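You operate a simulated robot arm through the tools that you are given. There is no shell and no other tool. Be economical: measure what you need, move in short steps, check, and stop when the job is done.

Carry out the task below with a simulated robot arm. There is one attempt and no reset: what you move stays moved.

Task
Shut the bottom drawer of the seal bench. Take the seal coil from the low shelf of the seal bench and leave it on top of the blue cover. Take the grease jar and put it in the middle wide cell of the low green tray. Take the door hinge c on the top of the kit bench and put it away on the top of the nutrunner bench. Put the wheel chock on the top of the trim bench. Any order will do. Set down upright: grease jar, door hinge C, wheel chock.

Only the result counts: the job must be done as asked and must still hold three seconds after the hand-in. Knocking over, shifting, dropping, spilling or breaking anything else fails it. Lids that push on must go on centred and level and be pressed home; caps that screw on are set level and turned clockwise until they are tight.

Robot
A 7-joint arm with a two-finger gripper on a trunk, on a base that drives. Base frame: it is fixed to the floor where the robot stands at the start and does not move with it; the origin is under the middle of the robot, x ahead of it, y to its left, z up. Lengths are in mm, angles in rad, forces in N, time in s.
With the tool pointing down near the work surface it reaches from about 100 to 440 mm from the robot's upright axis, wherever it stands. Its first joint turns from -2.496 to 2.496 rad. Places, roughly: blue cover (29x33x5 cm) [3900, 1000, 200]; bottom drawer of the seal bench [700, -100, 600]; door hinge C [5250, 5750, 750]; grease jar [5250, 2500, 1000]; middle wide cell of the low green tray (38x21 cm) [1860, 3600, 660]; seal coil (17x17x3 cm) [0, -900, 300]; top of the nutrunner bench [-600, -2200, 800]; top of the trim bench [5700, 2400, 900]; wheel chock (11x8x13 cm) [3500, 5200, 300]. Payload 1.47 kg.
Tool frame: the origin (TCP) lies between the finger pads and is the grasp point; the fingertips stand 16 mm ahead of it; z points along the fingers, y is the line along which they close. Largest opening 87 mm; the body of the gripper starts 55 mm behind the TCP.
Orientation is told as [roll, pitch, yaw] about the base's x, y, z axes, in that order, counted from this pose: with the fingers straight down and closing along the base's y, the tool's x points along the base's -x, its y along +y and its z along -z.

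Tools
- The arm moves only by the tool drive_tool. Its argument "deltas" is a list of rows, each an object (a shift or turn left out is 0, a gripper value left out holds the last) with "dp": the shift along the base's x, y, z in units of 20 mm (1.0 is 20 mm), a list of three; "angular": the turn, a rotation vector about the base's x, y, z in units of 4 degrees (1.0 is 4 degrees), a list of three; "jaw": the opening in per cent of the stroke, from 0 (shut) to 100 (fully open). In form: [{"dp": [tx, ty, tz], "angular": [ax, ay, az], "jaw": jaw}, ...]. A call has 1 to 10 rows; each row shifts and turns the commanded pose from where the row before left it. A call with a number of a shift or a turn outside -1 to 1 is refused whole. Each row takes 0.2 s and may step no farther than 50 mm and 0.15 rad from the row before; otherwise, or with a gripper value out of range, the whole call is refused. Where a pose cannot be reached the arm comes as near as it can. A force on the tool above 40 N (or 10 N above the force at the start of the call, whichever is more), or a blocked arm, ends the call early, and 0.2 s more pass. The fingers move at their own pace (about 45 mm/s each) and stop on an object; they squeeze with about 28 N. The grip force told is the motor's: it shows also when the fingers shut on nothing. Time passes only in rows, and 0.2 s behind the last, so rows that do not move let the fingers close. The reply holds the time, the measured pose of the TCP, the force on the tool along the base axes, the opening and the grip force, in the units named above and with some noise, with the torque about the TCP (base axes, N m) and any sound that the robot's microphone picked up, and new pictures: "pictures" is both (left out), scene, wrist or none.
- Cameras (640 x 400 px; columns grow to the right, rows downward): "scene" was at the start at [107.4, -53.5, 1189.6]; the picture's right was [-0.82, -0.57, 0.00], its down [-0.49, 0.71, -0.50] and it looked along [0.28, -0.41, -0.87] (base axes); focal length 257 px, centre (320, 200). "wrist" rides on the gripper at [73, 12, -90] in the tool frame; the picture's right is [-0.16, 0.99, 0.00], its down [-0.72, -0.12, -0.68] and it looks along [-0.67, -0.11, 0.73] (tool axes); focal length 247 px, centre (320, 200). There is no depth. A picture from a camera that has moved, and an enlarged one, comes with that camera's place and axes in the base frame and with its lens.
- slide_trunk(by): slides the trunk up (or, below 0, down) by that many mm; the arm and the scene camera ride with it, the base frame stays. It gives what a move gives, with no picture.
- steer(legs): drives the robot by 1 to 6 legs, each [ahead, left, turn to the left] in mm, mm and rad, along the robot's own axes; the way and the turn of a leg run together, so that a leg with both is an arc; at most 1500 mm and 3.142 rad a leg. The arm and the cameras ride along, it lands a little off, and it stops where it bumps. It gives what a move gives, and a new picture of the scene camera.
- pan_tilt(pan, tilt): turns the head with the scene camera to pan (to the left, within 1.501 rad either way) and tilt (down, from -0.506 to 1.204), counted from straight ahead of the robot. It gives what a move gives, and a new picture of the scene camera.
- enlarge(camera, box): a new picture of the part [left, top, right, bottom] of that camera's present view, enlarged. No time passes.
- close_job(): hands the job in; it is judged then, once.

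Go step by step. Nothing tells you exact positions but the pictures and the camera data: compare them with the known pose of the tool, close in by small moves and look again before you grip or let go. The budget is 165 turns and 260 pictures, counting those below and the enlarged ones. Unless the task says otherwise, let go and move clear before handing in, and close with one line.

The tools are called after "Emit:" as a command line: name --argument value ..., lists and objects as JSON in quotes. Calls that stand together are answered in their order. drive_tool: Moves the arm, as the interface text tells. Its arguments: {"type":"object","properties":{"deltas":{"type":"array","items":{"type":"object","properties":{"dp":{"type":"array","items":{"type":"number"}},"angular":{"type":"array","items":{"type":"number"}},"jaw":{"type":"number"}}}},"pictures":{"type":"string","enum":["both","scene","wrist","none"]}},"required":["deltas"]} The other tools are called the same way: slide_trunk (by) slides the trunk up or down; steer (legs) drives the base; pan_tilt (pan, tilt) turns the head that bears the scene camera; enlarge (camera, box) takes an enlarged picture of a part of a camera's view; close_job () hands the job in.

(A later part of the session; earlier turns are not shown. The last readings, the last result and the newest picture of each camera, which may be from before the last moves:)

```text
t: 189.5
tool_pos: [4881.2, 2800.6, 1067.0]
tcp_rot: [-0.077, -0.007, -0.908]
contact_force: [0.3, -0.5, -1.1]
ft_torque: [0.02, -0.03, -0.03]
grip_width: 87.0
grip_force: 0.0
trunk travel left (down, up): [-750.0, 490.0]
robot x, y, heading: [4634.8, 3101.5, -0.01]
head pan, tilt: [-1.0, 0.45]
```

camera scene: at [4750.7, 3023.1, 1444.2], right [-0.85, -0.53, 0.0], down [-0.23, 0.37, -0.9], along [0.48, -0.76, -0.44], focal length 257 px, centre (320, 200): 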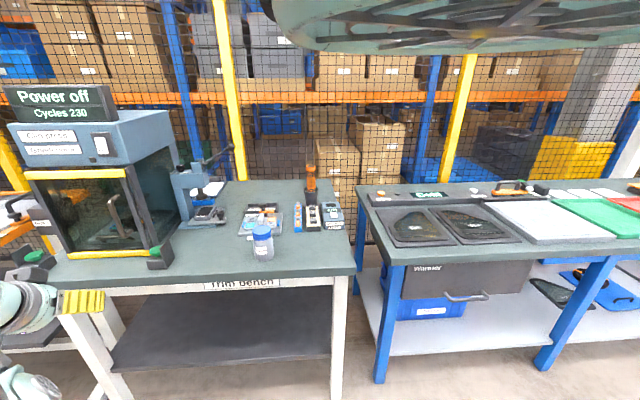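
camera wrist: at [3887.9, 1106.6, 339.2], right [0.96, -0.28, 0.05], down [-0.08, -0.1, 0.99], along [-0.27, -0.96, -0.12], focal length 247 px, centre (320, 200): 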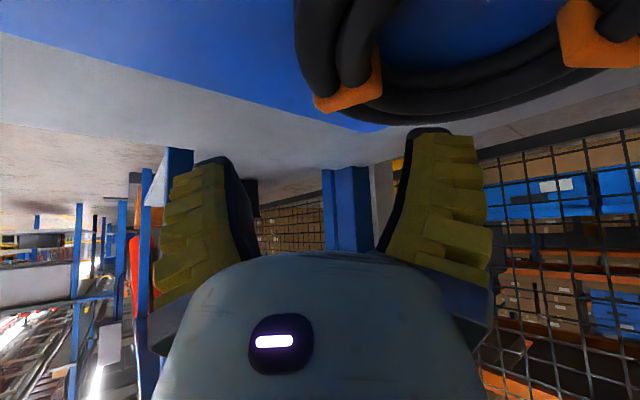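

Emit:
drive_tool --deltas '[{"dp": [0, 0, 1], "angular": [0.68, -0.87, 0]}, {"dp": [0, 0, 1]}, {"dp": [0, 0, 1]}]' --pictures "none"

Emit:
steer --legs '[[336, -178, 0]]'

Emit:
drive_tool --deltas '[{"jaw": 100}]' --pictures "wrist"

```text
t: 190.3
tool_pos: [4871.8, 2848.9, 1055.4]
tcp_rot: [-0.004, -0.01, -0.905]
contact_force: [0.3, -0.4, -0.2]
ft_torque: [0.02, 0.03, -0.02]
grip_width: 86.9
grip_force: 0.0
out of reach, approached as far as the arm can: row 1, 2, 3
trunk travel left (down, up): [-750.0, 490.0]
robot x, y, heading: [4629.9, 3098.1, -0.01]
head pan, tilt: [-1.0, 0.45]
```

```text
t: 192.7
tool_pos: [5204.6, 2667.2, 1055.5]
tcp_rot: [-0.005, -0.009, -0.907]
contact_force: [0.3, 0.0, 1.0]
ft_torque: [0.01, 0.02, -0.03]
grip_width: 87.1
grip_force: 0.1
trunk travel left (down, up): [-750.0, 490.0]
robot x, y, heading: [4965.6, 2919.6, -0.012]
head pan, tilt: [-1.0, 0.45]
camera scene: at [5083.9, 2842.2, 1444.2], right [-0.85, -0.53, 0.0], down [-0.23, 0.37, -0.9], along [0.48, -0.76, -0.44], focal length 257 px, centre (320, 200)
```

scene: 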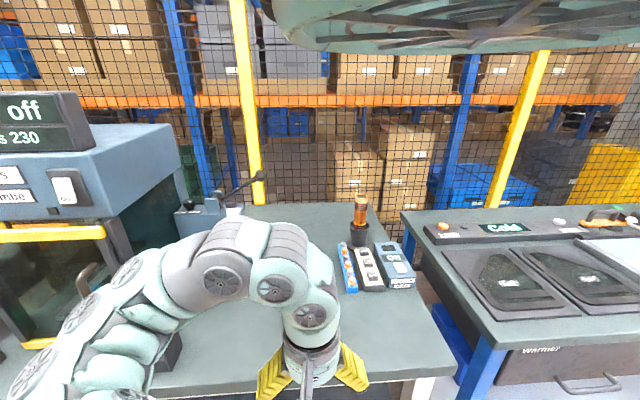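

```text
t: 193.1
tool_pos: [5204.7, 2666.9, 1053.3]
tcp_rot: [-0.002, -0.009, -0.907]
contact_force: [0.0, 0.8, 0.5]
ft_torque: [-0.03, 0.04, 0.0]
grip_width: 87.0
grip_force: 0.0
trunk travel left (down, up): [-750.0, 490.0]
robot x, y, heading: [4961.9, 2922.7, -0.013]
head pan, tilt: [-1.0, 0.45]
camera wrist: at [5169.0, 2732.6, 1143.0], right [0.88, 0.48, 0.0], down [0.35, -0.64, 0.69], along [0.33, -0.6, -0.73], focal length 247 px, centre (320, 200)
```

wrist: 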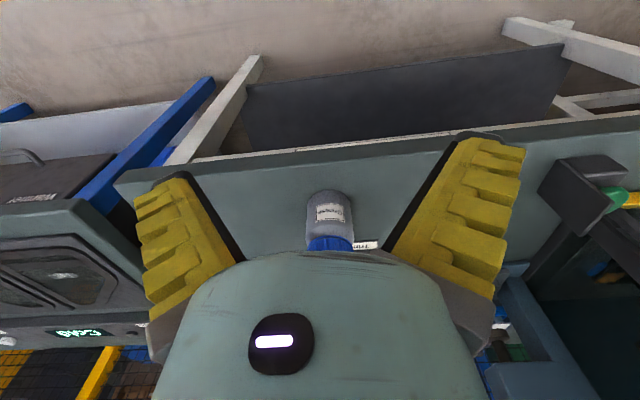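

Triangulated: jar base centre (5298, 2523), table z≈876, jar top ≈970. I'll move over it and check.

Emit:
steer --legs '[[94, -143, 0]]'

Emit:
slide_trunk --by -50

Emit:
drive_tool --deltas '[{"jaw": 100}]' --pictures "wrist"

```text
t: 194.5
tool_pos: [5298.5, 2522.3, 1054.0]
tcp_rot: [-0.004, -0.008, -0.908]
contact_force: [0.8, 0.3, 0.0]
ft_torque: [0.01, 0.03, 0.01]
grip_width: 87.0
grip_force: 0.2
trunk travel left (down, up): [-750.0, 490.0]
robot x, y, heading: [5054.6, 2775.5, -0.013]
head pan, tilt: [-1.0, 0.45]
camera scene: at [5176.0, 2697.1, 1444.2], right [-0.85, -0.53, 0.0], down [-0.23, 0.37, -0.9], along [0.48, -0.76, -0.44], focal length 257 px, centre (320, 200)
```

scene: 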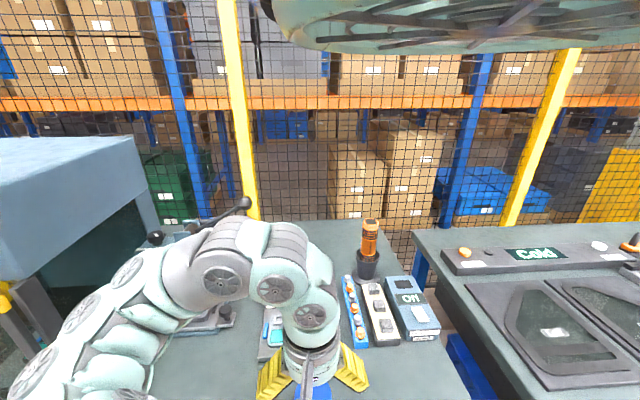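

```text
t: 195.5
tool_pos: [5296.6, 2522.9, 1003.6]
tcp_rot: [-0.004, -0.009, -0.906]
contact_force: [-0.3, -0.4, 0.8]
ft_torque: [-0.02, -0.03, 0.02]
grip_width: 86.9
grip_force: 0.0
trunk travel left (down, up): [-700.0, 540.0]
robot x, y, heading: [5058.2, 2775.3, -0.015]
head pan, tilt: [-1.0, 0.45]
```

```text
t: 195.9
tool_pos: [5297.4, 2523.7, 1004.0]
tcp_rot: [-0.005, -0.008, -0.906]
contact_force: [0.3, -0.5, 0.5]
ft_torque: [-0.01, 0.02, -0.01]
grip_width: 87.1
grip_force: 0.0
trunk travel left (down, up): [-700.0, 540.0]
robot x, y, heading: [5061.0, 2774.6, -0.014]
head pan, tilt: [-1.0, 0.45]
camera wrist: at [5261.1, 2587.6, 1093.0], right [0.88, 0.48, 0.0], down [0.35, -0.64, 0.69], along [0.33, -0.6, -0.73], focal length 247 px, centre (320, 200)
```

wrist: 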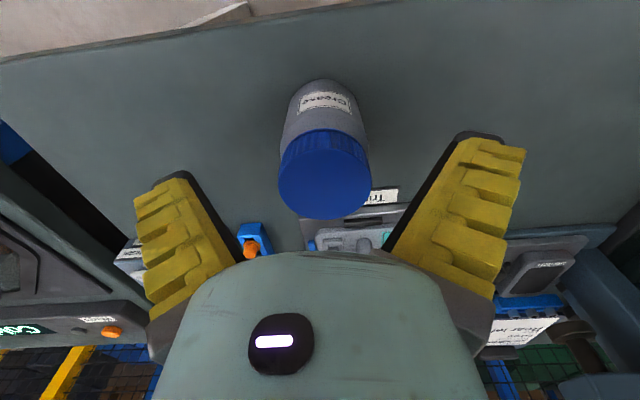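

Refined: jar axis ≈ (5305, 2513), z 878–976. I'll adjust and descend around it.

Emit:
drive_tool --deltas '[{"dp": [0.38, -0.5, 0]}]' --pictures "none"

Emit:
slide_trunk --by -40

Emit:
drive_tool --deltas '[{"jaw": 100}]' --pictures "wrist"

```text
t: 196.3
tool_pos: [5303.7, 2514.2, 1002.6]
tcp_rot: [-0.012, -0.009, -0.908]
contact_force: [-0.2, -0.4, -0.2]
ft_torque: [0.02, 0.0, -0.01]
grip_width: 87.1
grip_force: 0.0
trunk travel left (down, up): [-700.0, 540.0]
robot x, y, heading: [5058.2, 2774.0, -0.012]
head pan, tilt: [-1.0, 0.45]
```

```text
t: 197.1
tool_pos: [5303.6, 2513.2, 961.5]
tcp_rot: [-0.011, -0.011, -0.908]
contact_force: [0.2, -0.1, 0.6]
ft_torque: [0.0, 0.03, -0.04]
grip_width: 86.8
grip_force: 0.1
trunk travel left (down, up): [-660.0, 580.0]
robot x, y, heading: [5056.7, 2774.1, -0.012]
head pan, tilt: [-1.0, 0.45]
```

```text
t: 197.5
tool_pos: [5304.5, 2512.2, 961.8]
tcp_rot: [-0.013, -0.011, -0.908]
contact_force: [0.4, -0.5, -0.4]
ft_torque: [0.0, 0.02, -0.02]
grip_width: 87.3
grip_force: 0.1
trunk travel left (down, up): [-660.0, 580.0]
robot x, y, heading: [5060.1, 2772.2, -0.006]
head pan, tilt: [-1.0, 0.45]
camera wrist: at [5268.9, 2578.8, 1051.4], right [0.88, 0.48, -0.01], down [0.36, -0.63, 0.69], along [0.33, -0.61, -0.73], focal length 247 px, centre (320, 200)
```

wrist: 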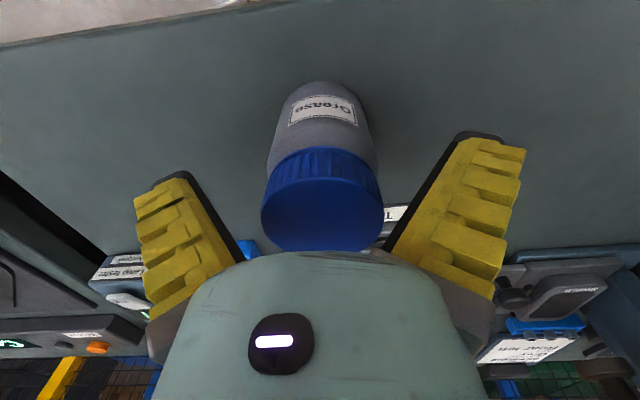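

Emit:
slide_trunk --by -27

Emit:
drive_tool --deltas '[{"dp": [0.1, -0.15, 0], "jaw": 85}, {"jaw": 75}, {"jaw": 65}, {"jaw": 60}, {"jaw": 60}]' --pictures "wrist"

```text
t: 198.2
tool_pos: [5303.7, 2513.0, 934.2]
tcp_rot: [-0.014, -0.01, -0.907]
contact_force: [-0.8, -0.7, 0.6]
ft_torque: [0.03, -0.02, 0.0]
grip_width: 87.3
grip_force: 0.0
trunk travel left (down, up): [-633.0, 607.0]
robot x, y, heading: [5056.1, 2770.6, -0.012]
head pan, tilt: [-1.0, 0.45]
```

```text
t: 199.4
tool_pos: [5306.2, 2509.2, 935.8]
tcp_rot: [-0.015, -0.012, -0.907]
contact_force: [-3.8, 1.2, 15.2]
ft_torque: [-0.52, -0.19, -0.15]
grip_width: 65.8
grip_force: 27.5
trunk travel left (down, up): [-633.0, 607.0]
robot x, y, heading: [5057.2, 2776.4, -0.008]
head pan, tilt: [-1.0, 0.45]
camera wrist: at [5270.7, 2575.4, 1024.4], right [0.88, 0.48, -0.01], down [0.36, -0.63, 0.69], along [0.32, -0.61, -0.72], focal length 247 px, centre (320, 200)
```

wrist: 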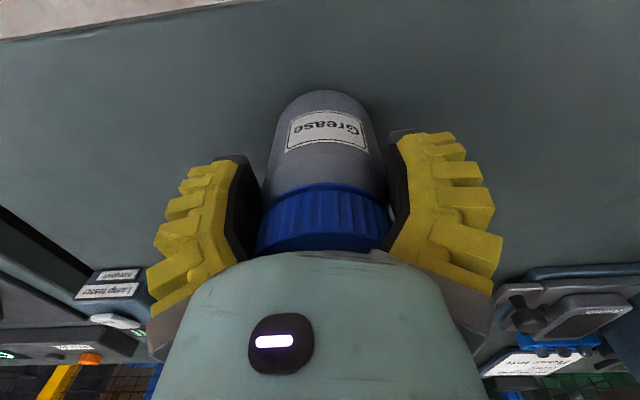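

Gripped at 65.8 mm. I'll lift.

Emit:
slide_trunk --by 30

Emit:
slide_trunk --by 100

Emit:
drive_tool --deltas '[{"jaw": 55}]' --pictures "wrist"

```text
t: 200.2
tool_pos: [5306.2, 2509.9, 966.6]
tcp_rot: [-0.015, -0.009, -0.908]
contact_force: [-0.3, -0.3, -3.2]
ft_torque: [0.01, 0.06, 0.0]
grip_width: 65.5
grip_force: 27.5
trunk travel left (down, up): [-663.0, 577.0]
robot x, y, heading: [5060.0, 2772.3, -0.008]
head pan, tilt: [-1.0, 0.45]
```

```text
t: 201.5
tool_pos: [5305.4, 2510.1, 1064.6]
tcp_rot: [-0.014, -0.011, -0.908]
contact_force: [0.0, 0.0, -3.4]
ft_torque: [0.07, 0.04, -0.01]
grip_width: 65.0
grip_force: 28.4
trunk travel left (down, up): [-763.0, 477.0]
robot x, y, heading: [5061.5, 2777.7, -0.013]
head pan, tilt: [-1.0, 0.45]
```

```text
t: 201.9
tool_pos: [5306.5, 2509.7, 1065.6]
tcp_rot: [-0.014, -0.011, -0.908]
contact_force: [-0.8, 0.3, -3.0]
ft_torque: [0.04, 0.03, -0.02]
grip_width: 65.0
grip_force: 27.8
trunk travel left (down, up): [-763.0, 477.0]
robot x, y, heading: [5055.2, 2775.1, -0.019]
head pan, tilt: [-1.0, 0.45]
camera wrist: at [5271.0, 2576.3, 1153.9], right [0.88, 0.48, -0.01], down [0.36, -0.63, 0.69], along [0.33, -0.61, -0.72], focal length 247 px, centre (320, 200)
```

wrist: 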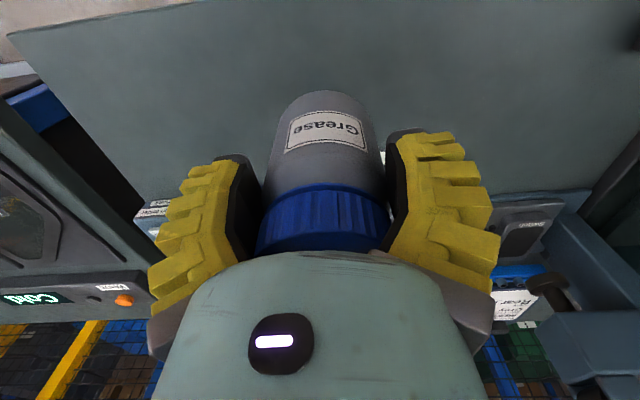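

Jar secured. I'll back away from the bench and turn to look toward the green tray.

Emit:
steer --legs '[[-300, 400, 0], [0, 0, -2.34]]'

```text
t: 210.4
tool_pos: [4399.3, 3180.1, 1065.3]
tcp_rot: [-0.014, -0.011, 3.025]
contact_force: [-0.3, -0.6, -3.2]
ft_torque: [-0.02, -0.07, 0.01]
grip_width: 63.2
grip_force: 28.0
trunk travel left (down, up): [-763.0, 477.0]
robot x, y, heading: [4761.0, 3163.4, -2.363]
head pan, tilt: [-1.0, 0.45]
camera scene: at [4622.7, 3142.5, 1457.2], right [0.22, 0.98, 0.0], down [0.42, -0.1, -0.9], along [-0.88, 0.2, -0.44], focal length 257 px, centre (320, 200)
```

scene: 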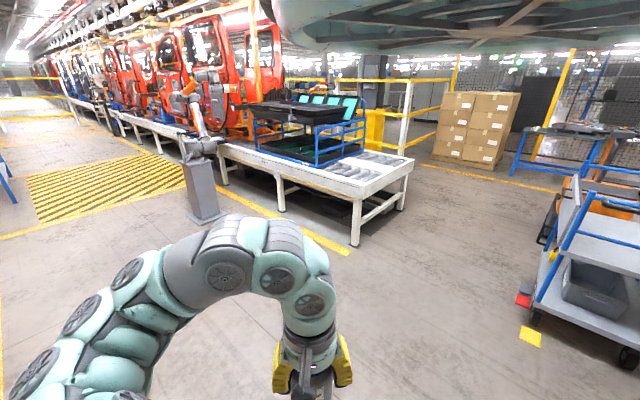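

Emit:
enlarge --camera "scene" --box '[220, 80, 420, 205]'

```text
3.20 times, centred on (320, 142) of scene
camera zoom: at [4622.7, 3142.5, 1457.2], right [0.22, 0.98, 0.0], down [0.42, -0.1, -0.9], along [-0.88, 0.2, -0.44], focal length 823 px, centre (320, 384)
```

zoom: 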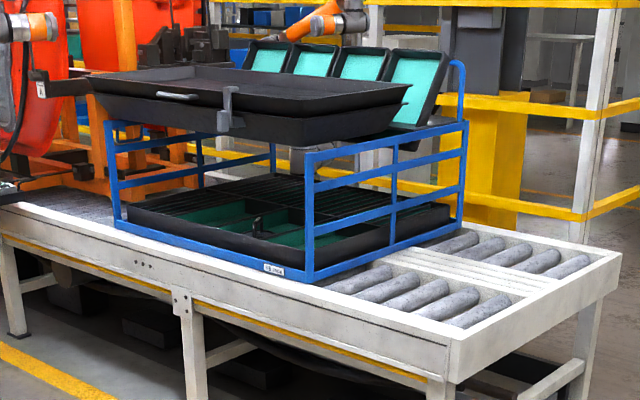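

The low green tray is in a blue rack at the end of the conveyor, with black trays stacked above it. I'll go to its aisle side for a closer look.

Emit:
steer --legs '[[945, -683, 0], [945, -683, 0], [0, 0, -0.78]]'

Emit:
enlarge --camera "scene" --box '[160, 60, 480, 260]'

```text
t: 223.9
tool_pos: [2206.7, 3082.1, 1064.2]
tcp_rot: [-0.014, -0.011, 2.247]
contact_force: [-0.4, -0.3, -4.0]
ft_torque: [-0.08, -0.04, 0.01]
grip_width: 61.9
grip_force: 28.3
trunk travel left (down, up): [-763.0, 477.0]
robot x, y, heading: [2457.6, 2822.2, -3.137]
head pan, tilt: [-1.0, 0.45]
camera scene: at [2338.7, 2899.7, 1457.2], right [0.84, 0.54, 0.0], down [0.24, -0.37, -0.9], along [-0.49, 0.76, -0.44], focal length 257 px, centre (320, 200)
```

scene: 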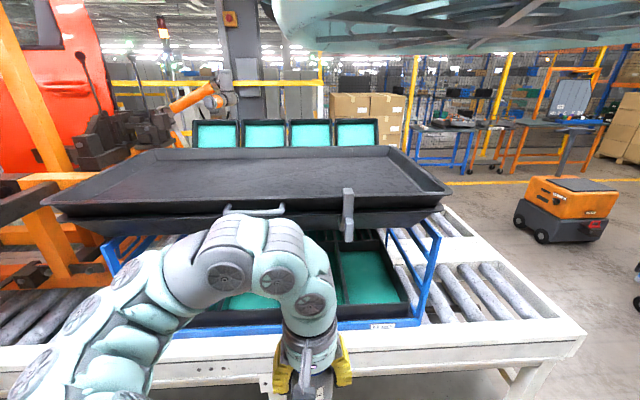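

```text
2.00 times, centred on (320, 160) of scene
camera zoom: at [2338.7, 2899.7, 1457.2], right [0.84, 0.54, 0.0], down [0.24, -0.37, -0.9], along [-0.49, 0.76, -0.44], focal length 514 px, centre (320, 280)
```

zoom: 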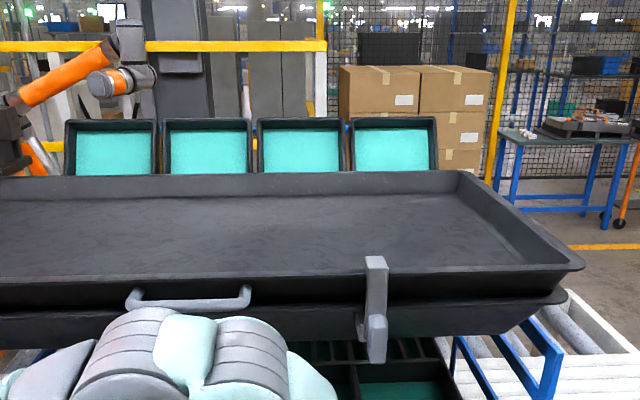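

Emit:
slide_trunk --by -400

Emit:
steer --legs '[[240, 180, 0]]'

```text
t: 227.7
tool_pos: [2206.8, 3082.1, 665.5]
tcp_rot: [-0.014, -0.01, 2.247]
contact_force: [-0.1, 0.0, -3.0]
ft_torque: [-0.09, -0.07, 0.03]
grip_width: 61.7
grip_force: 28.6
trunk travel left (down, up): [-363.0, 877.0]
robot x, y, heading: [2460.0, 2823.8, -3.132]
head pan, tilt: [-1.0, 0.45]
```

```text
t: 229.7
tool_pos: [1970.6, 2903.0, 664.7]
tcp_rot: [-0.013, -0.009, 2.247]
contact_force: [-0.6, 0.1, -2.9]
ft_torque: [-0.01, -0.04, 0.0]
grip_width: 61.3
grip_force: 27.5
trunk travel left (down, up): [-363.0, 877.0]
robot x, y, heading: [2223.2, 2641.7, -3.138]
head pan, tilt: [-1.0, 0.45]
camera scene: at [2102.1, 2721.2, 1057.2], right [0.84, 0.54, 0.0], down [0.24, -0.37, -0.9], along [-0.49, 0.76, -0.44], focal length 257 px, centre (320, 200)
```

scene: 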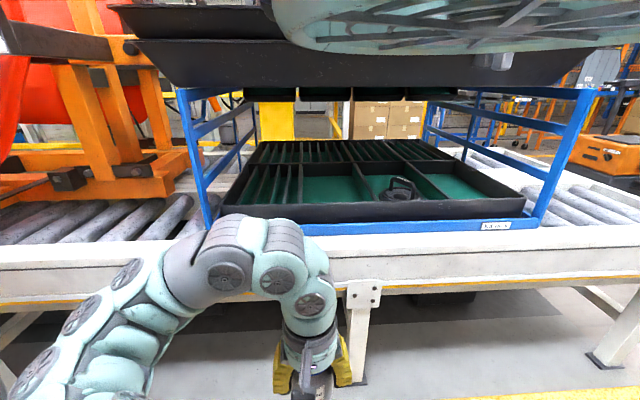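

Emit:
enlarge --camera "scene" --box '[180, 90, 580, 250]'

```text
1.60 times, centred on (380, 170) of scene
camera zoom: at [2102.1, 2721.2, 1057.2], right [0.84, 0.54, 0.0], down [0.24, -0.37, -0.9], along [-0.49, 0.76, -0.44], focal length 411 px, centre (224, 248)
```

zoom: 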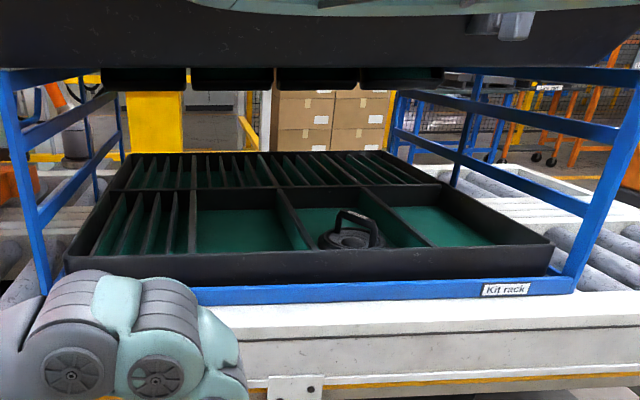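

Emit:
enlarge --camera "scene" --box '[330, 155, 490, 230]'

```text
4.00 times, centred on (410, 192) of scene
camera zoom: at [2102.1, 2721.2, 1057.2], right [0.84, 0.54, 0.0], down [0.24, -0.37, -0.9], along [-0.49, 0.76, -0.44], focal length 1028 px, centre (-40, 230)
```

zoom: 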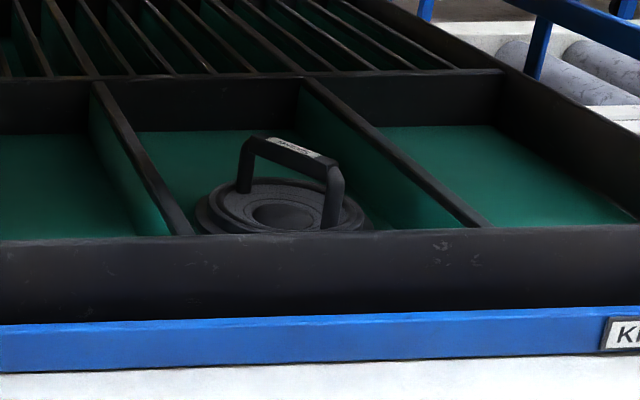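

The middle wide cell holds a suction lifter in its front half, so the jar must go behind it, under the overhanging black trays. The vertical grip can't reach there, so I'll set the jar down at the front of the empty right wide cell first and regrip it with a tilted tool.

Emit:
slide_trunk --by 170

Emit:
steer --legs '[[-434, -325, 0], [240, -320, 0]]'

Emit:
drive_tool --deltas '[{"jaw": 50}]' --pictures "wrist"

```text
t: 231.7
tool_pos: [1971.0, 2904.0, 835.1]
tcp_rot: [-0.013, -0.012, 2.245]
contact_force: [0.0, -1.0, -3.5]
ft_torque: [-0.04, -0.05, 0.02]
grip_width: 61.2
grip_force: 28.4
trunk travel left (down, up): [-533.0, 707.0]
robot x, y, heading: [2219.4, 2638.4, -3.143]
head pan, tilt: [-1.0, 0.45]
```

```text
t: 236.8
tool_pos: [2172.4, 3526.1, 833.7]
tcp_rot: [-0.011, -0.019, 2.245]
contact_force: [0.0, -0.3, -3.3]
ft_torque: [-0.06, -0.08, -0.04]
grip_width: 60.2
grip_force: 28.5
trunk travel left (down, up): [-533.0, 707.0]
robot x, y, heading: [2426.7, 3267.9, -3.133]
head pan, tilt: [-1.0, 0.45]
stopped in leg 2: the robot was blocked; the commanded pose is now the measured one
camera scene: at [2304.9, 3344.5, 1227.0], right [0.84, 0.55, 0.0], down [0.24, -0.37, -0.9], along [-0.49, 0.75, -0.44], focal length 257 px, centre (320, 200)
```

scene: 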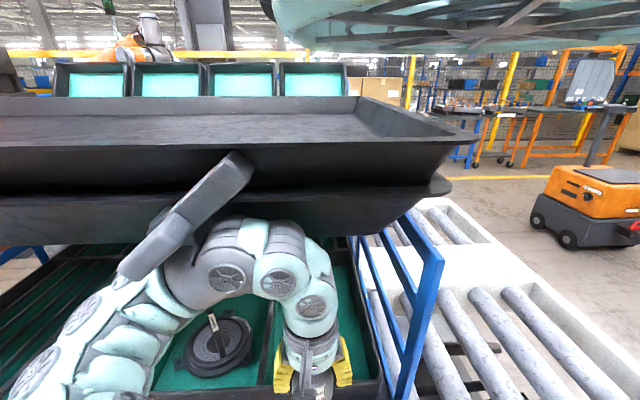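

```text
t: 237.2
tool_pos: [2172.5, 3523.8, 834.1]
tcp_rot: [-0.011, -0.019, 2.244]
contact_force: [1.1, 0.6, -2.3]
ft_torque: [-0.04, -0.01, -0.02]
grip_width: 60.2
grip_force: 28.4
trunk travel left (down, up): [-533.0, 707.0]
robot x, y, heading: [2425.6, 3271.0, -3.134]
head pan, tilt: [-1.0, 0.45]
camera wrist: at [2209.4, 3460.0, 922.5], right [-0.87, -0.49, -0.01], down [-0.36, 0.62, 0.69], along [-0.34, 0.61, -0.72], focal length 247 px, centre (320, 200)
```

wrist: 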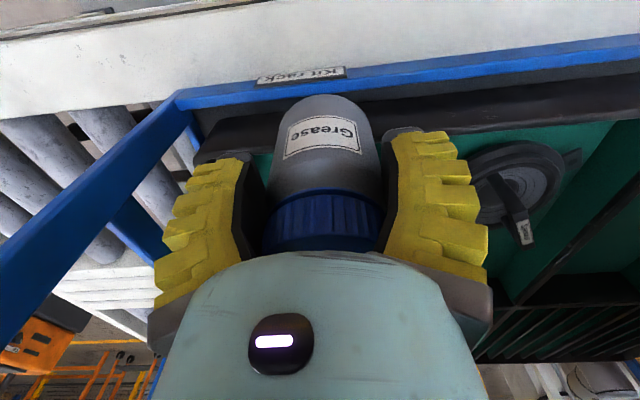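

I was blocked: the arm's arch seems to be touching the black tray's hanging latch. I'll back off and look.

Emit:
steer --legs '[[-120, 160, 0]]'

Emit:
enlarge --camera "scene" --box '[120, 60, 480, 285]'

```text
t: 238.8
tool_pos: [2291.7, 3370.7, 835.0]
tcp_rot: [-0.011, -0.022, 2.248]
contact_force: [0.0, -1.6, -2.6]
ft_torque: [-0.03, -0.03, 0.02]
grip_width: 60.2
grip_force: 27.5
trunk travel left (down, up): [-533.0, 707.0]
robot x, y, heading: [2545.4, 3106.4, -3.135]
head pan, tilt: [-1.0, 0.45]
camera scene: at [2424.9, 3188.2, 1227.1], right [0.84, 0.55, 0.0], down [0.24, -0.36, -0.9], along [-0.49, 0.75, -0.44], focal length 257 px, centre (320, 200)
```

scene: 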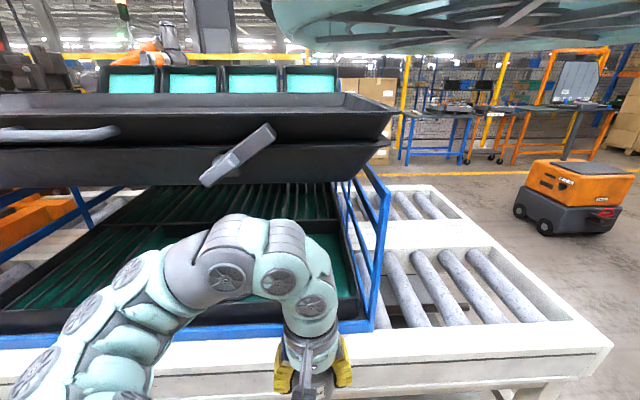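

```text
1.78 times, centred on (300, 172) of scene
camera zoom: at [2424.9, 3188.2, 1227.1], right [0.84, 0.55, 0.0], down [0.24, -0.36, -0.9], along [-0.49, 0.75, -0.44], focal length 457 px, centre (356, 249)
```

zoom: 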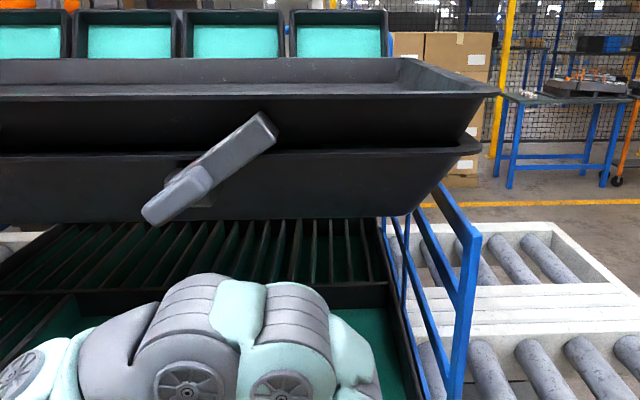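

The arm bumped the black tray's turn-latch and tilted it, so I'll set it back later. First I'll stand the jar on the flat white conveyor beam to the right of the rack, which also lets me regrip it.

Emit:
steer --legs '[[-186, -140, 0], [66, -88, 0]]'

Emit:
slide_trunk --by -110

Emit:
drive_tool --deltas '[{"jaw": 50}]' --pictures "wrist"

```text
t: 241.3
tool_pos: [2408.8, 3601.4, 833.8]
tcp_rot: [-0.011, -0.02, 2.247]
contact_force: [0.1, 0.1, -2.4]
ft_torque: [-0.06, -0.06, -0.01]
grip_width: 59.9
grip_force: 27.9
trunk travel left (down, up): [-533.0, 707.0]
robot x, y, heading: [2664.2, 3340.4, -3.131]
head pan, tilt: [-1.0, 0.45]
camera scene: at [2542.5, 3418.3, 1227.2], right [0.84, 0.55, 0.0], down [0.24, -0.36, -0.9], along [-0.49, 0.75, -0.43], focal length 257 px, centre (320, 200)
```

scene: 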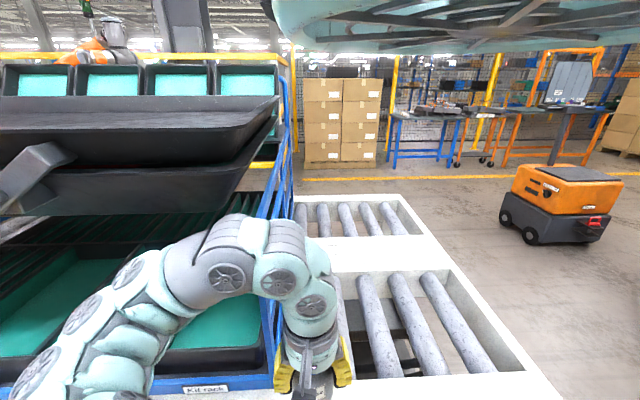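

```text
t: 242.7
tool_pos: [2409.0, 3600.1, 726.1]
tcp_rot: [-0.009, -0.021, 2.248]
contact_force: [0.1, 0.0, -3.2]
ft_torque: [-0.08, -0.07, -0.01]
grip_width: 59.7
grip_force: 28.4
trunk travel left (down, up): [-423.0, 817.0]
robot x, y, heading: [2662.6, 3341.9, -3.13]
head pan, tilt: [-1.0, 0.45]
```

```text
t: 243.1
tool_pos: [2410.4, 3600.3, 724.8]
tcp_rot: [-0.011, -0.021, 2.246]
contact_force: [0.4, -1.2, -3.3]
ft_torque: [-0.09, -0.07, 0.03]
grip_width: 59.8
grip_force: 28.4
trunk travel left (down, up): [-423.0, 817.0]
robot x, y, heading: [2665.5, 3340.5, -3.13]
head pan, tilt: [-1.0, 0.45]
camera wrist: at [2446.6, 3534.4, 813.4], right [-0.87, -0.49, -0.01], down [-0.36, 0.62, 0.7], along [-0.34, 0.61, -0.72], focal length 247 px, centre (320, 200)
```

wrist: 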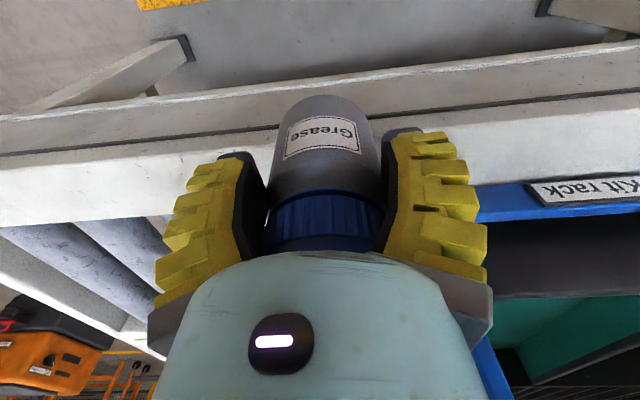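

The beam's top is about 100 mm wide (n 1466–1570), enough for the jar. I'll move over its middle and lower.

Emit:
steer --legs '[[50, -67, 0]]'

Emit:
slide_trunk --by -45

Emit:
drive_tool --deltas '[{"jaw": 50}]' --pictures "wrist"

```text
t: 244.2
tool_pos: [2373.9, 3646.1, 725.1]
tcp_rot: [-0.008, -0.026, 2.23]
contact_force: [-0.1, 1.2, -3.7]
ft_torque: [-0.04, -0.03, -0.02]
grip_width: 59.5
grip_force: 27.8
trunk travel left (down, up): [-423.0, 817.0]
robot x, y, heading: [2626.9, 3392.5, -3.132]
head pan, tilt: [-1.0, 0.45]
stopped in leg 1: the robot was blocked; the commanded pose is now the measured one
camera scene: at [2504.6, 3464.9, 1116.4], right [0.83, 0.55, 0.0], down [0.24, -0.37, -0.9], along [-0.5, 0.75, -0.44], focal length 257 px, centre (320, 200)
```

scene: 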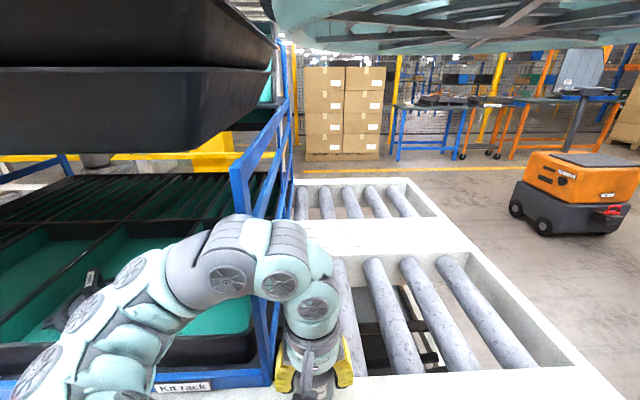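

```text
t: 244.7
tool_pos: [2375.0, 3646.9, 709.5]
tcp_rot: [-0.014, -0.033, 2.224]
contact_force: [-0.2, -4.6, 18.6]
ft_torque: [0.08, 0.28, -0.04]
grip_width: 60.7
grip_force: 28.0
trunk travel left (down, up): [-406.0, 834.0]
robot x, y, heading: [2623.8, 3393.3, -3.127]
head pan, tilt: [-1.0, 0.45]
stopped: the force on the tool passed its limit at 82 N (the readings are from after the stop); the commanded pose is now the measured one
```

```text
t: 245.1
tool_pos: [2374.4, 3647.9, 708.6]
tcp_rot: [-0.015, -0.036, 2.225]
contact_force: [0.4, -5.5, 12.9]
ft_torque: [0.23, 0.07, 0.04]
grip_width: 60.3
grip_force: 28.2
trunk travel left (down, up): [-406.0, 834.0]
robot x, y, heading: [2626.4, 3391.1, -3.129]
head pan, tilt: [-1.0, 0.45]
camera wrist: at [2411.0, 3579.3, 796.2], right [-0.88, -0.48, -0.01], down [-0.34, 0.62, 0.71], along [-0.33, 0.63, -0.71], focal length 247 px, centre (320, 200)
```

wrist: 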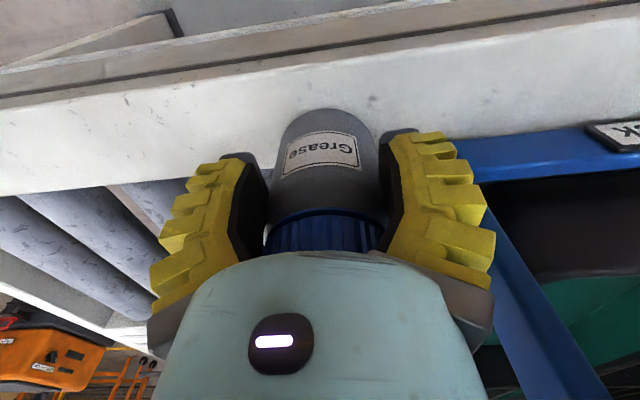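

Contact at TCP z≈709: the jar stands on the beam, whose top is at about 650. I'll release it here.

Emit:
drive_tool --deltas '[{"dp": [0, 0, 0.1], "jaw": 75}, {"jaw": 90}, {"jaw": 100}, {"jaw": 100}]' --pictures "wrist"

```text
t: 246.1
tool_pos: [2376.1, 3648.2, 711.2]
tcp_rot: [-0.017, -0.036, 2.224]
contact_force: [0.6, 0.0, 0.3]
ft_torque: [0.01, 0.01, 0.0]
grip_width: 87.0
grip_force: 0.1
trunk travel left (down, up): [-406.0, 834.0]
robot x, y, heading: [2626.9, 3388.5, -3.129]
head pan, tilt: [-1.0, 0.45]
camera wrist: at [2412.1, 3580.0, 798.1], right [-0.88, -0.48, -0.01], down [-0.34, 0.62, 0.71], along [-0.33, 0.63, -0.71], focal length 247 px, centre (320, 200)
```

wrist: 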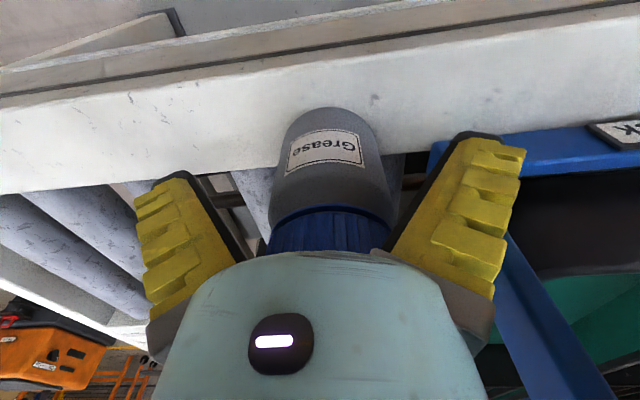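

The jar is standing upright. I'll rise, back off, and change to a forward-tilted tool.

Emit:
slide_trunk --by 95

Emit:
steer --legs '[[-200, 267, 0]]'

Emit:
drive_tool --deltas '[{"dp": [-0.6, 0.8, 0], "angular": [0.56, 0.42, 0]}, {"dp": [-0.6, 0.8, 0], "angular": [0.56, 0.42, 0]}, {"dp": [-0.6, 0.8, 0], "angular": [0.56, 0.42, 0]}, {"dp": [-0.6, 0.8, 0], "angular": [0.56, 0.42, 0]}, {"dp": [-0.6, 0.8, 0], "angular": [0.56, 0.42, 0]}, {"dp": [-0.6, 0.8, 0], "angular": [0.56, 0.42, 0]}, {"dp": [-0.6, 0.8, 0], "angular": [0.56, 0.42, 0]}, {"dp": [-0.6, 0.8, 0], "angular": [0.56, 0.42, 0]}, {"dp": [-0.6, 0.8, 0], "angular": [0.56, 0.42, 0]}, {"dp": [-0.6, 0.8, 0], "angular": [0.56, 0.42, 0]}]' --pictures "none"

Emit:
drive_tool --deltas '[{"dp": [-0.6, 0.8, 0], "angular": [0.56, 0.42, 0]}, {"dp": [-0.6, 0.8, 0], "angular": [0.56, 0.42, 0]}, {"dp": [-0.6, 0.8, 0], "angular": [0.56, 0.42, 0]}, {"dp": [-0.6, 0.8, 0], "angular": [0.56, 0.42, 0]}, {"dp": [-0.6, 0.8, 0], "angular": [0.56, 0.42, 0]}, {"dp": [-0.6, 0.8, 0], "angular": [0.56, 0.42, 0]}]' --pictures "both"

```text
t: 247.4
tool_pos: [2377.3, 3649.9, 807.6]
tcp_rot: [-0.019, -0.039, 2.225]
contact_force: [-0.1, -0.2, 0.2]
ft_torque: [0.02, 0.0, 0.03]
grip_width: 86.9
grip_force: 0.1
trunk travel left (down, up): [-501.0, 739.0]
robot x, y, heading: [2622.4, 3389.7, -3.125]
head pan, tilt: [-1.0, 0.45]
```

```text
t: 249.6
tool_pos: [2572.8, 3388.3, 807.4]
tcp_rot: [-0.02, -0.041, 2.227]
contact_force: [0.6, -0.5, -0.4]
ft_torque: [0.02, 0.0, -0.01]
grip_width: 86.9
grip_force: 0.0
trunk travel left (down, up): [-501.0, 739.0]
robot x, y, heading: [2824.7, 3128.8, -3.129]
head pan, tilt: [-1.0, 0.45]
camera scene: at [2703.4, 3203.8, 1194.9], right [0.83, 0.55, 0.0], down [0.24, -0.36, -0.9], along [-0.5, 0.75, -0.44], focal length 257 px, centre (320, 200)
```

scene: 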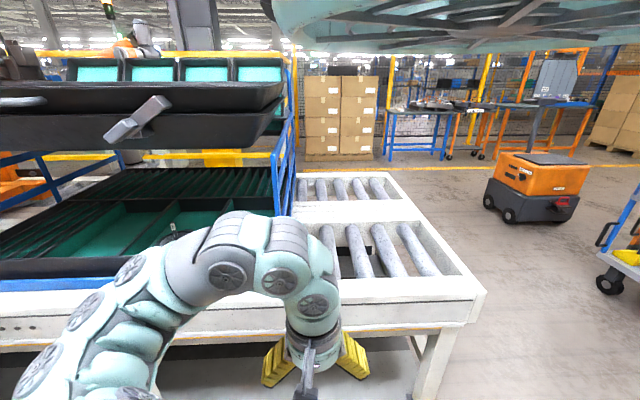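

```text
t: 251.8
tool_pos: [2452.9, 3547.8, 809.8]
tcp_rot: [-0.027, -0.533, 2.229]
contact_force: [-0.2, 0.4, -0.1]
ft_torque: [-0.02, -0.03, -0.02]
grip_width: 87.0
grip_force: 0.0
trunk travel left (down, up): [-501.0, 739.0]
robot x, y, heading: [2828.8, 3129.2, -3.134]
head pan, tilt: [-1.0, 0.45]
```

```text
t: 253.2
tool_pos: [2379.7, 3645.9, 808.8]
tcp_rot: [-0.03, -0.825, 2.234]
contact_force: [-0.6, 0.7, -0.8]
ft_torque: [-0.01, 0.01, 0.0]
grip_width: 87.1
grip_force: 0.0
trunk travel left (down, up): [-501.0, 739.0]
robot x, y, heading: [2825.6, 3129.9, -3.128]
head pan, tilt: [-1.0, 0.45]
camera scene: at [2703.3, 3204.1, 1195.0], right [0.83, 0.55, 0.0], down [0.24, -0.36, -0.9], along [-0.5, 0.75, -0.43], focal length 257 px, centre (320, 200)
camera wrist: at [2439.1, 3545.7, 816.3], right [-0.86, -0.5, 0.1], down [0.08, 0.05, 1.0], along [-0.51, 0.86, 0.0], focal length 247 px, centre (320, 200)
```

scene: 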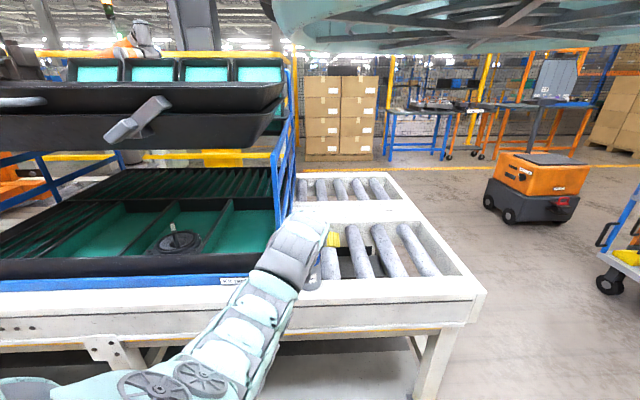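
wrist: 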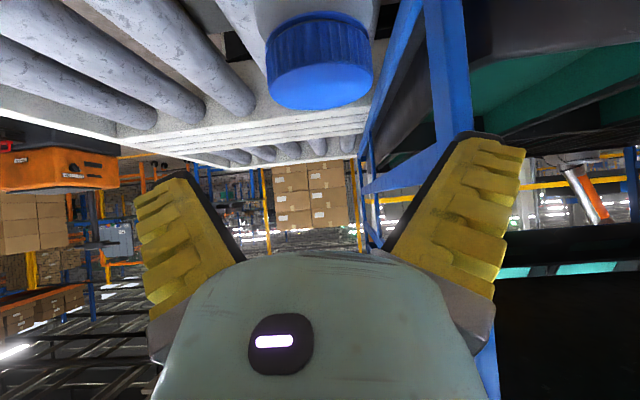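

The tilted tool is right above the jar. I'll descend and grip.

Emit:
slide_trunk --by -86

Emit:
drive_tool --deltas '[{"jaw": 85}, {"jaw": 75}, {"jaw": 65}, {"jaw": 60}, {"jaw": 60}]' --pictures "wrist"

```text
t: 254.4
tool_pos: [2378.6, 3644.2, 723.4]
tcp_rot: [-0.035, -0.824, 2.234]
contact_force: [0.1, -0.6, -0.8]
ft_torque: [0.0, 0.03, 0.04]
grip_width: 86.9
grip_force: 0.1
trunk travel left (down, up): [-415.0, 825.0]
robot x, y, heading: [2825.5, 3124.5, -3.127]
head pan, tilt: [-1.0, 0.45]
```

```text
t: 255.6
tool_pos: [2379.8, 3644.7, 723.7]
tcp_rot: [-0.034, -0.824, 2.233]
contact_force: [0.4, -0.2, -0.4]
ft_torque: [-0.01, 0.01, -0.01]
grip_width: 57.7
grip_force: 4.1
trunk travel left (down, up): [-415.0, 825.0]
robot x, y, heading: [2825.8, 3128.6, -3.124]
head pan, tilt: [-1.0, 0.45]
camera wrist: at [2439.4, 3545.4, 730.5], right [-0.86, -0.5, 0.09], down [0.08, 0.05, 1.0], along [-0.51, 0.86, 0.0], focal length 247 px, centre (320, 200)
```

wrist: 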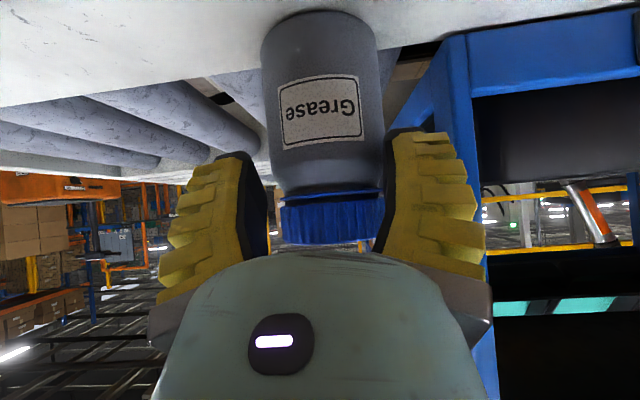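

Emit:
drive_tool --deltas '[{"jaw": 45}, {"jaw": 40}, {"jaw": 40}]' --pictures "both"

```text
t: 256.4
tool_pos: [2379.4, 3644.4, 722.9]
tcp_rot: [-0.034, -0.824, 2.232]
contact_force: [-0.2, -0.7, 0.6]
ft_torque: [0.01, 0.02, 0.01]
grip_width: 40.5
grip_force: 3.9
trunk travel left (down, up): [-415.0, 825.0]
robot x, y, heading: [2823.2, 3126.6, -3.126]
head pan, tilt: [-1.0, 0.45]
camera scene: at [2703.4, 3203.9, 1108.9], right [0.83, 0.55, 0.0], down [0.24, -0.36, -0.9], along [-0.5, 0.75, -0.44], focal length 257 px, centre (320, 200)
camera wrist: at [2439.6, 3545.4, 730.4], right [-0.86, -0.5, 0.09], down [0.08, 0.05, 1.0], along [-0.51, 0.86, 0.0], focal length 247 px, centre (320, 200)
```

scene: 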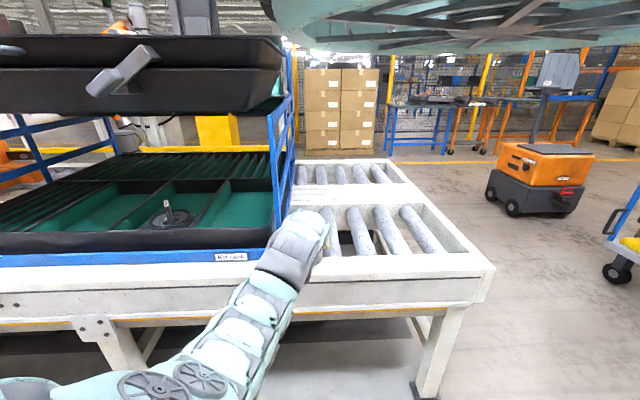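
wrist: 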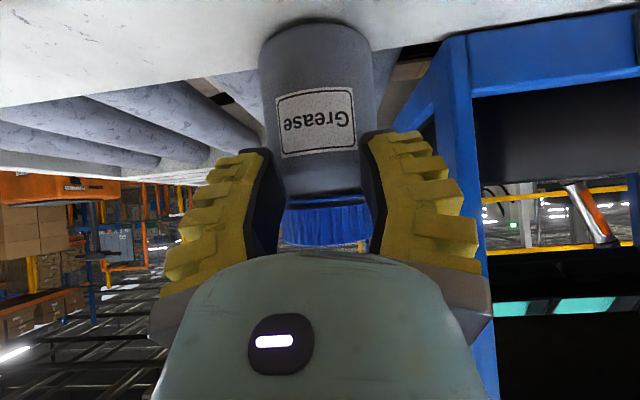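

The jar's axis is about 33 mm further in than I took it to be, so the fingers closed in front of it without touching. I'll open, move in, and grip again.

Emit:
drive_tool --deltas '[{"jaw": 100}, {"jaw": 100}, {"jaw": 100, "dp": [0.28, 0.21, 0]}, {"jaw": 100}, {"dp": [-0.5, 0.66, 0]}, {"dp": [-0.48, 0.64, 0]}]' --pictures "none"

Emit:
drive_tool --deltas '[{"jaw": 85}, {"jaw": 75}, {"jaw": 65}, {"jaw": 60}, {"jaw": 60}, {"jaw": 60}]' --pictures "wrist"

```text
t: 257.8
tool_pos: [2366.1, 3676.5, 724.3]
tcp_rot: [-0.035, -0.825, 2.233]
contact_force: [0.1, 0.0, 0.0]
ft_torque: [-0.06, -0.01, -0.01]
grip_width: 86.9
grip_force: 0.0
trunk travel left (down, up): [-415.0, 825.0]
robot x, y, heading: [2823.8, 3126.3, -3.13]
head pan, tilt: [-1.0, 0.45]
```

```text
t: 259.2
tool_pos: [2365.0, 3673.7, 724.1]
tcp_rot: [-0.033, -0.823, 2.232]
contact_force: [0.7, -1.5, 2.0]
ft_torque: [-0.08, -0.01, -0.05]
grip_width: 61.4
grip_force: 27.7
trunk travel left (down, up): [-415.0, 825.0]
robot x, y, heading: [2822.9, 3128.9, -3.129]
head pan, tilt: [-1.0, 0.45]
camera wrist: at [2425.1, 3575.4, 731.0], right [-0.86, -0.5, 0.09], down [0.08, 0.05, 1.0], along [-0.51, 0.86, 0.0], focal length 247 px, centre (320, 200)
```

wrist: 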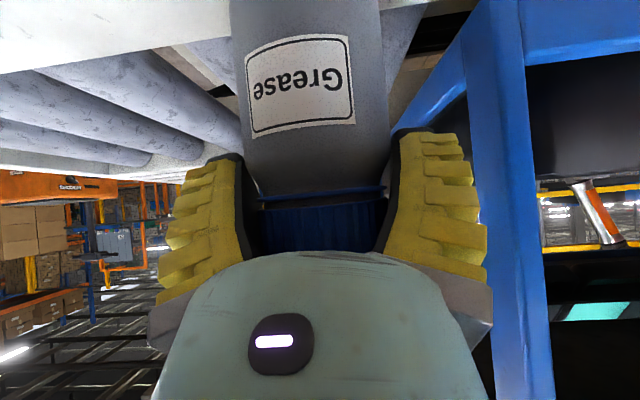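

Emit:
slide_trunk --by 40

Emit:
drive_tool --deltas '[{"jaw": 50}, {"jaw": 50}]' --pictures "wrist"

```text
t: 260.0
tool_pos: [2367.0, 3674.5, 762.3]
tcp_rot: [-0.032, -0.82, 2.232]
contact_force: [0.0, 0.0, -3.5]
ft_torque: [0.0, -0.01, 0.0]
grip_width: 60.0
grip_force: 28.3
trunk travel left (down, up): [-455.0, 785.0]
robot x, y, heading: [2825.0, 3125.8, -3.127]
head pan, tilt: [-1.0, 0.45]
```

```text
t: 260.6
tool_pos: [2365.9, 3673.6, 763.0]
tcp_rot: [-0.031, -0.824, 2.234]
contact_force: [-0.7, 0.2, -2.8]
ft_torque: [0.0, -0.02, 0.02]
grip_width: 59.7
grip_force: 28.1
trunk travel left (down, up): [-455.0, 785.0]
robot x, y, heading: [2827.2, 3124.4, -3.127]
head pan, tilt: [-1.0, 0.45]
camera wrist: at [2425.6, 3575.0, 770.5], right [-0.86, -0.5, 0.09], down [0.08, 0.05, 1.0], along [-0.51, 0.86, 0.0], focal length 247 px, centre (320, 200)
```

wrist: 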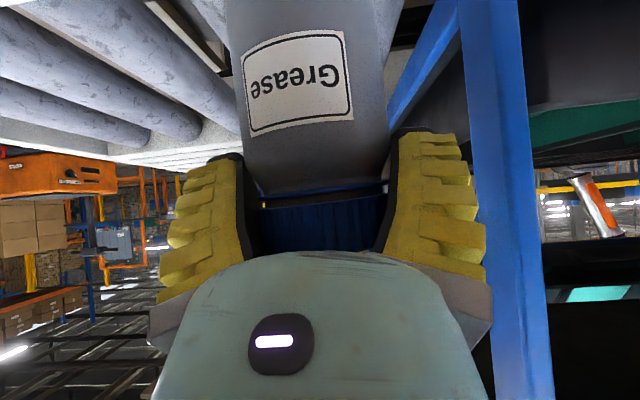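

Held. I'll raise, move across in front of the rack to line up with the middle cell, and check.

Emit:
slide_trunk --by 95

Emit:
steer --legs '[[-60, 80, 0], [366, 274, 0]]'

Emit:
enlarge --camera "scene" --box '[160, 120, 480, 320]'

```text
t: 261.9
tool_pos: [2367.0, 3674.0, 857.2]
tcp_rot: [-0.033, -0.821, 2.233]
contact_force: [0.4, 0.7, -3.2]
ft_torque: [0.06, 0.04, -0.01]
grip_width: 59.5
grip_force: 28.1
trunk travel left (down, up): [-550.0, 690.0]
robot x, y, heading: [2823.6, 3126.4, -3.124]
head pan, tilt: [-1.0, 0.45]
```

```text
t: 265.4
tool_pos: [2063.4, 3312.9, 858.8]
tcp_rot: [-0.034, -0.823, 2.233]
contact_force: [-0.2, -0.1, -2.8]
ft_torque: [-0.04, 0.04, 0.0]
grip_width: 59.4
grip_force: 27.6
trunk travel left (down, up): [-550.0, 690.0]
robot x, y, heading: [2522.6, 2767.5, -3.121]
head pan, tilt: [-1.0, 0.45]
camera scene: at [2402.0, 2842.8, 1243.9], right [0.83, 0.55, 0.0], down [0.24, -0.36, -0.9], along [-0.5, 0.75, -0.44], focal length 257 px, centre (320, 200)
```

scene: 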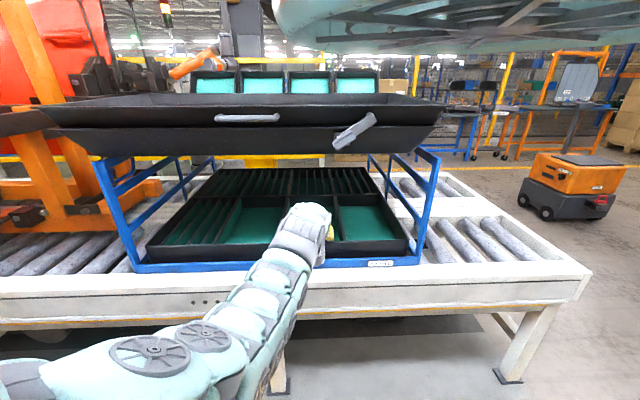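

```text
2.00 times, centred on (320, 220) of scene
camera zoom: at [2402.0, 2842.8, 1243.9], right [0.83, 0.55, 0.0], down [0.24, -0.36, -0.9], along [-0.5, 0.75, -0.44], focal length 514 px, centre (320, 160)
```

zoom: 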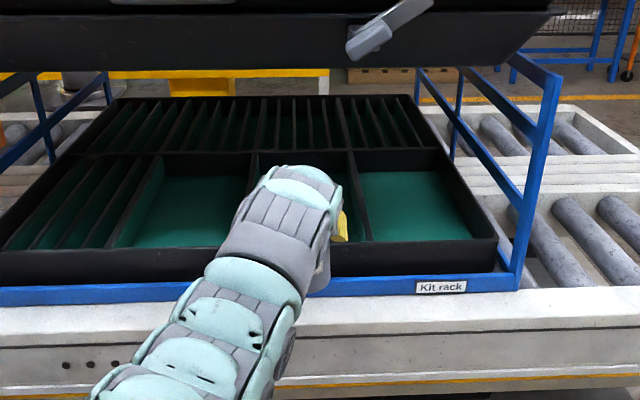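

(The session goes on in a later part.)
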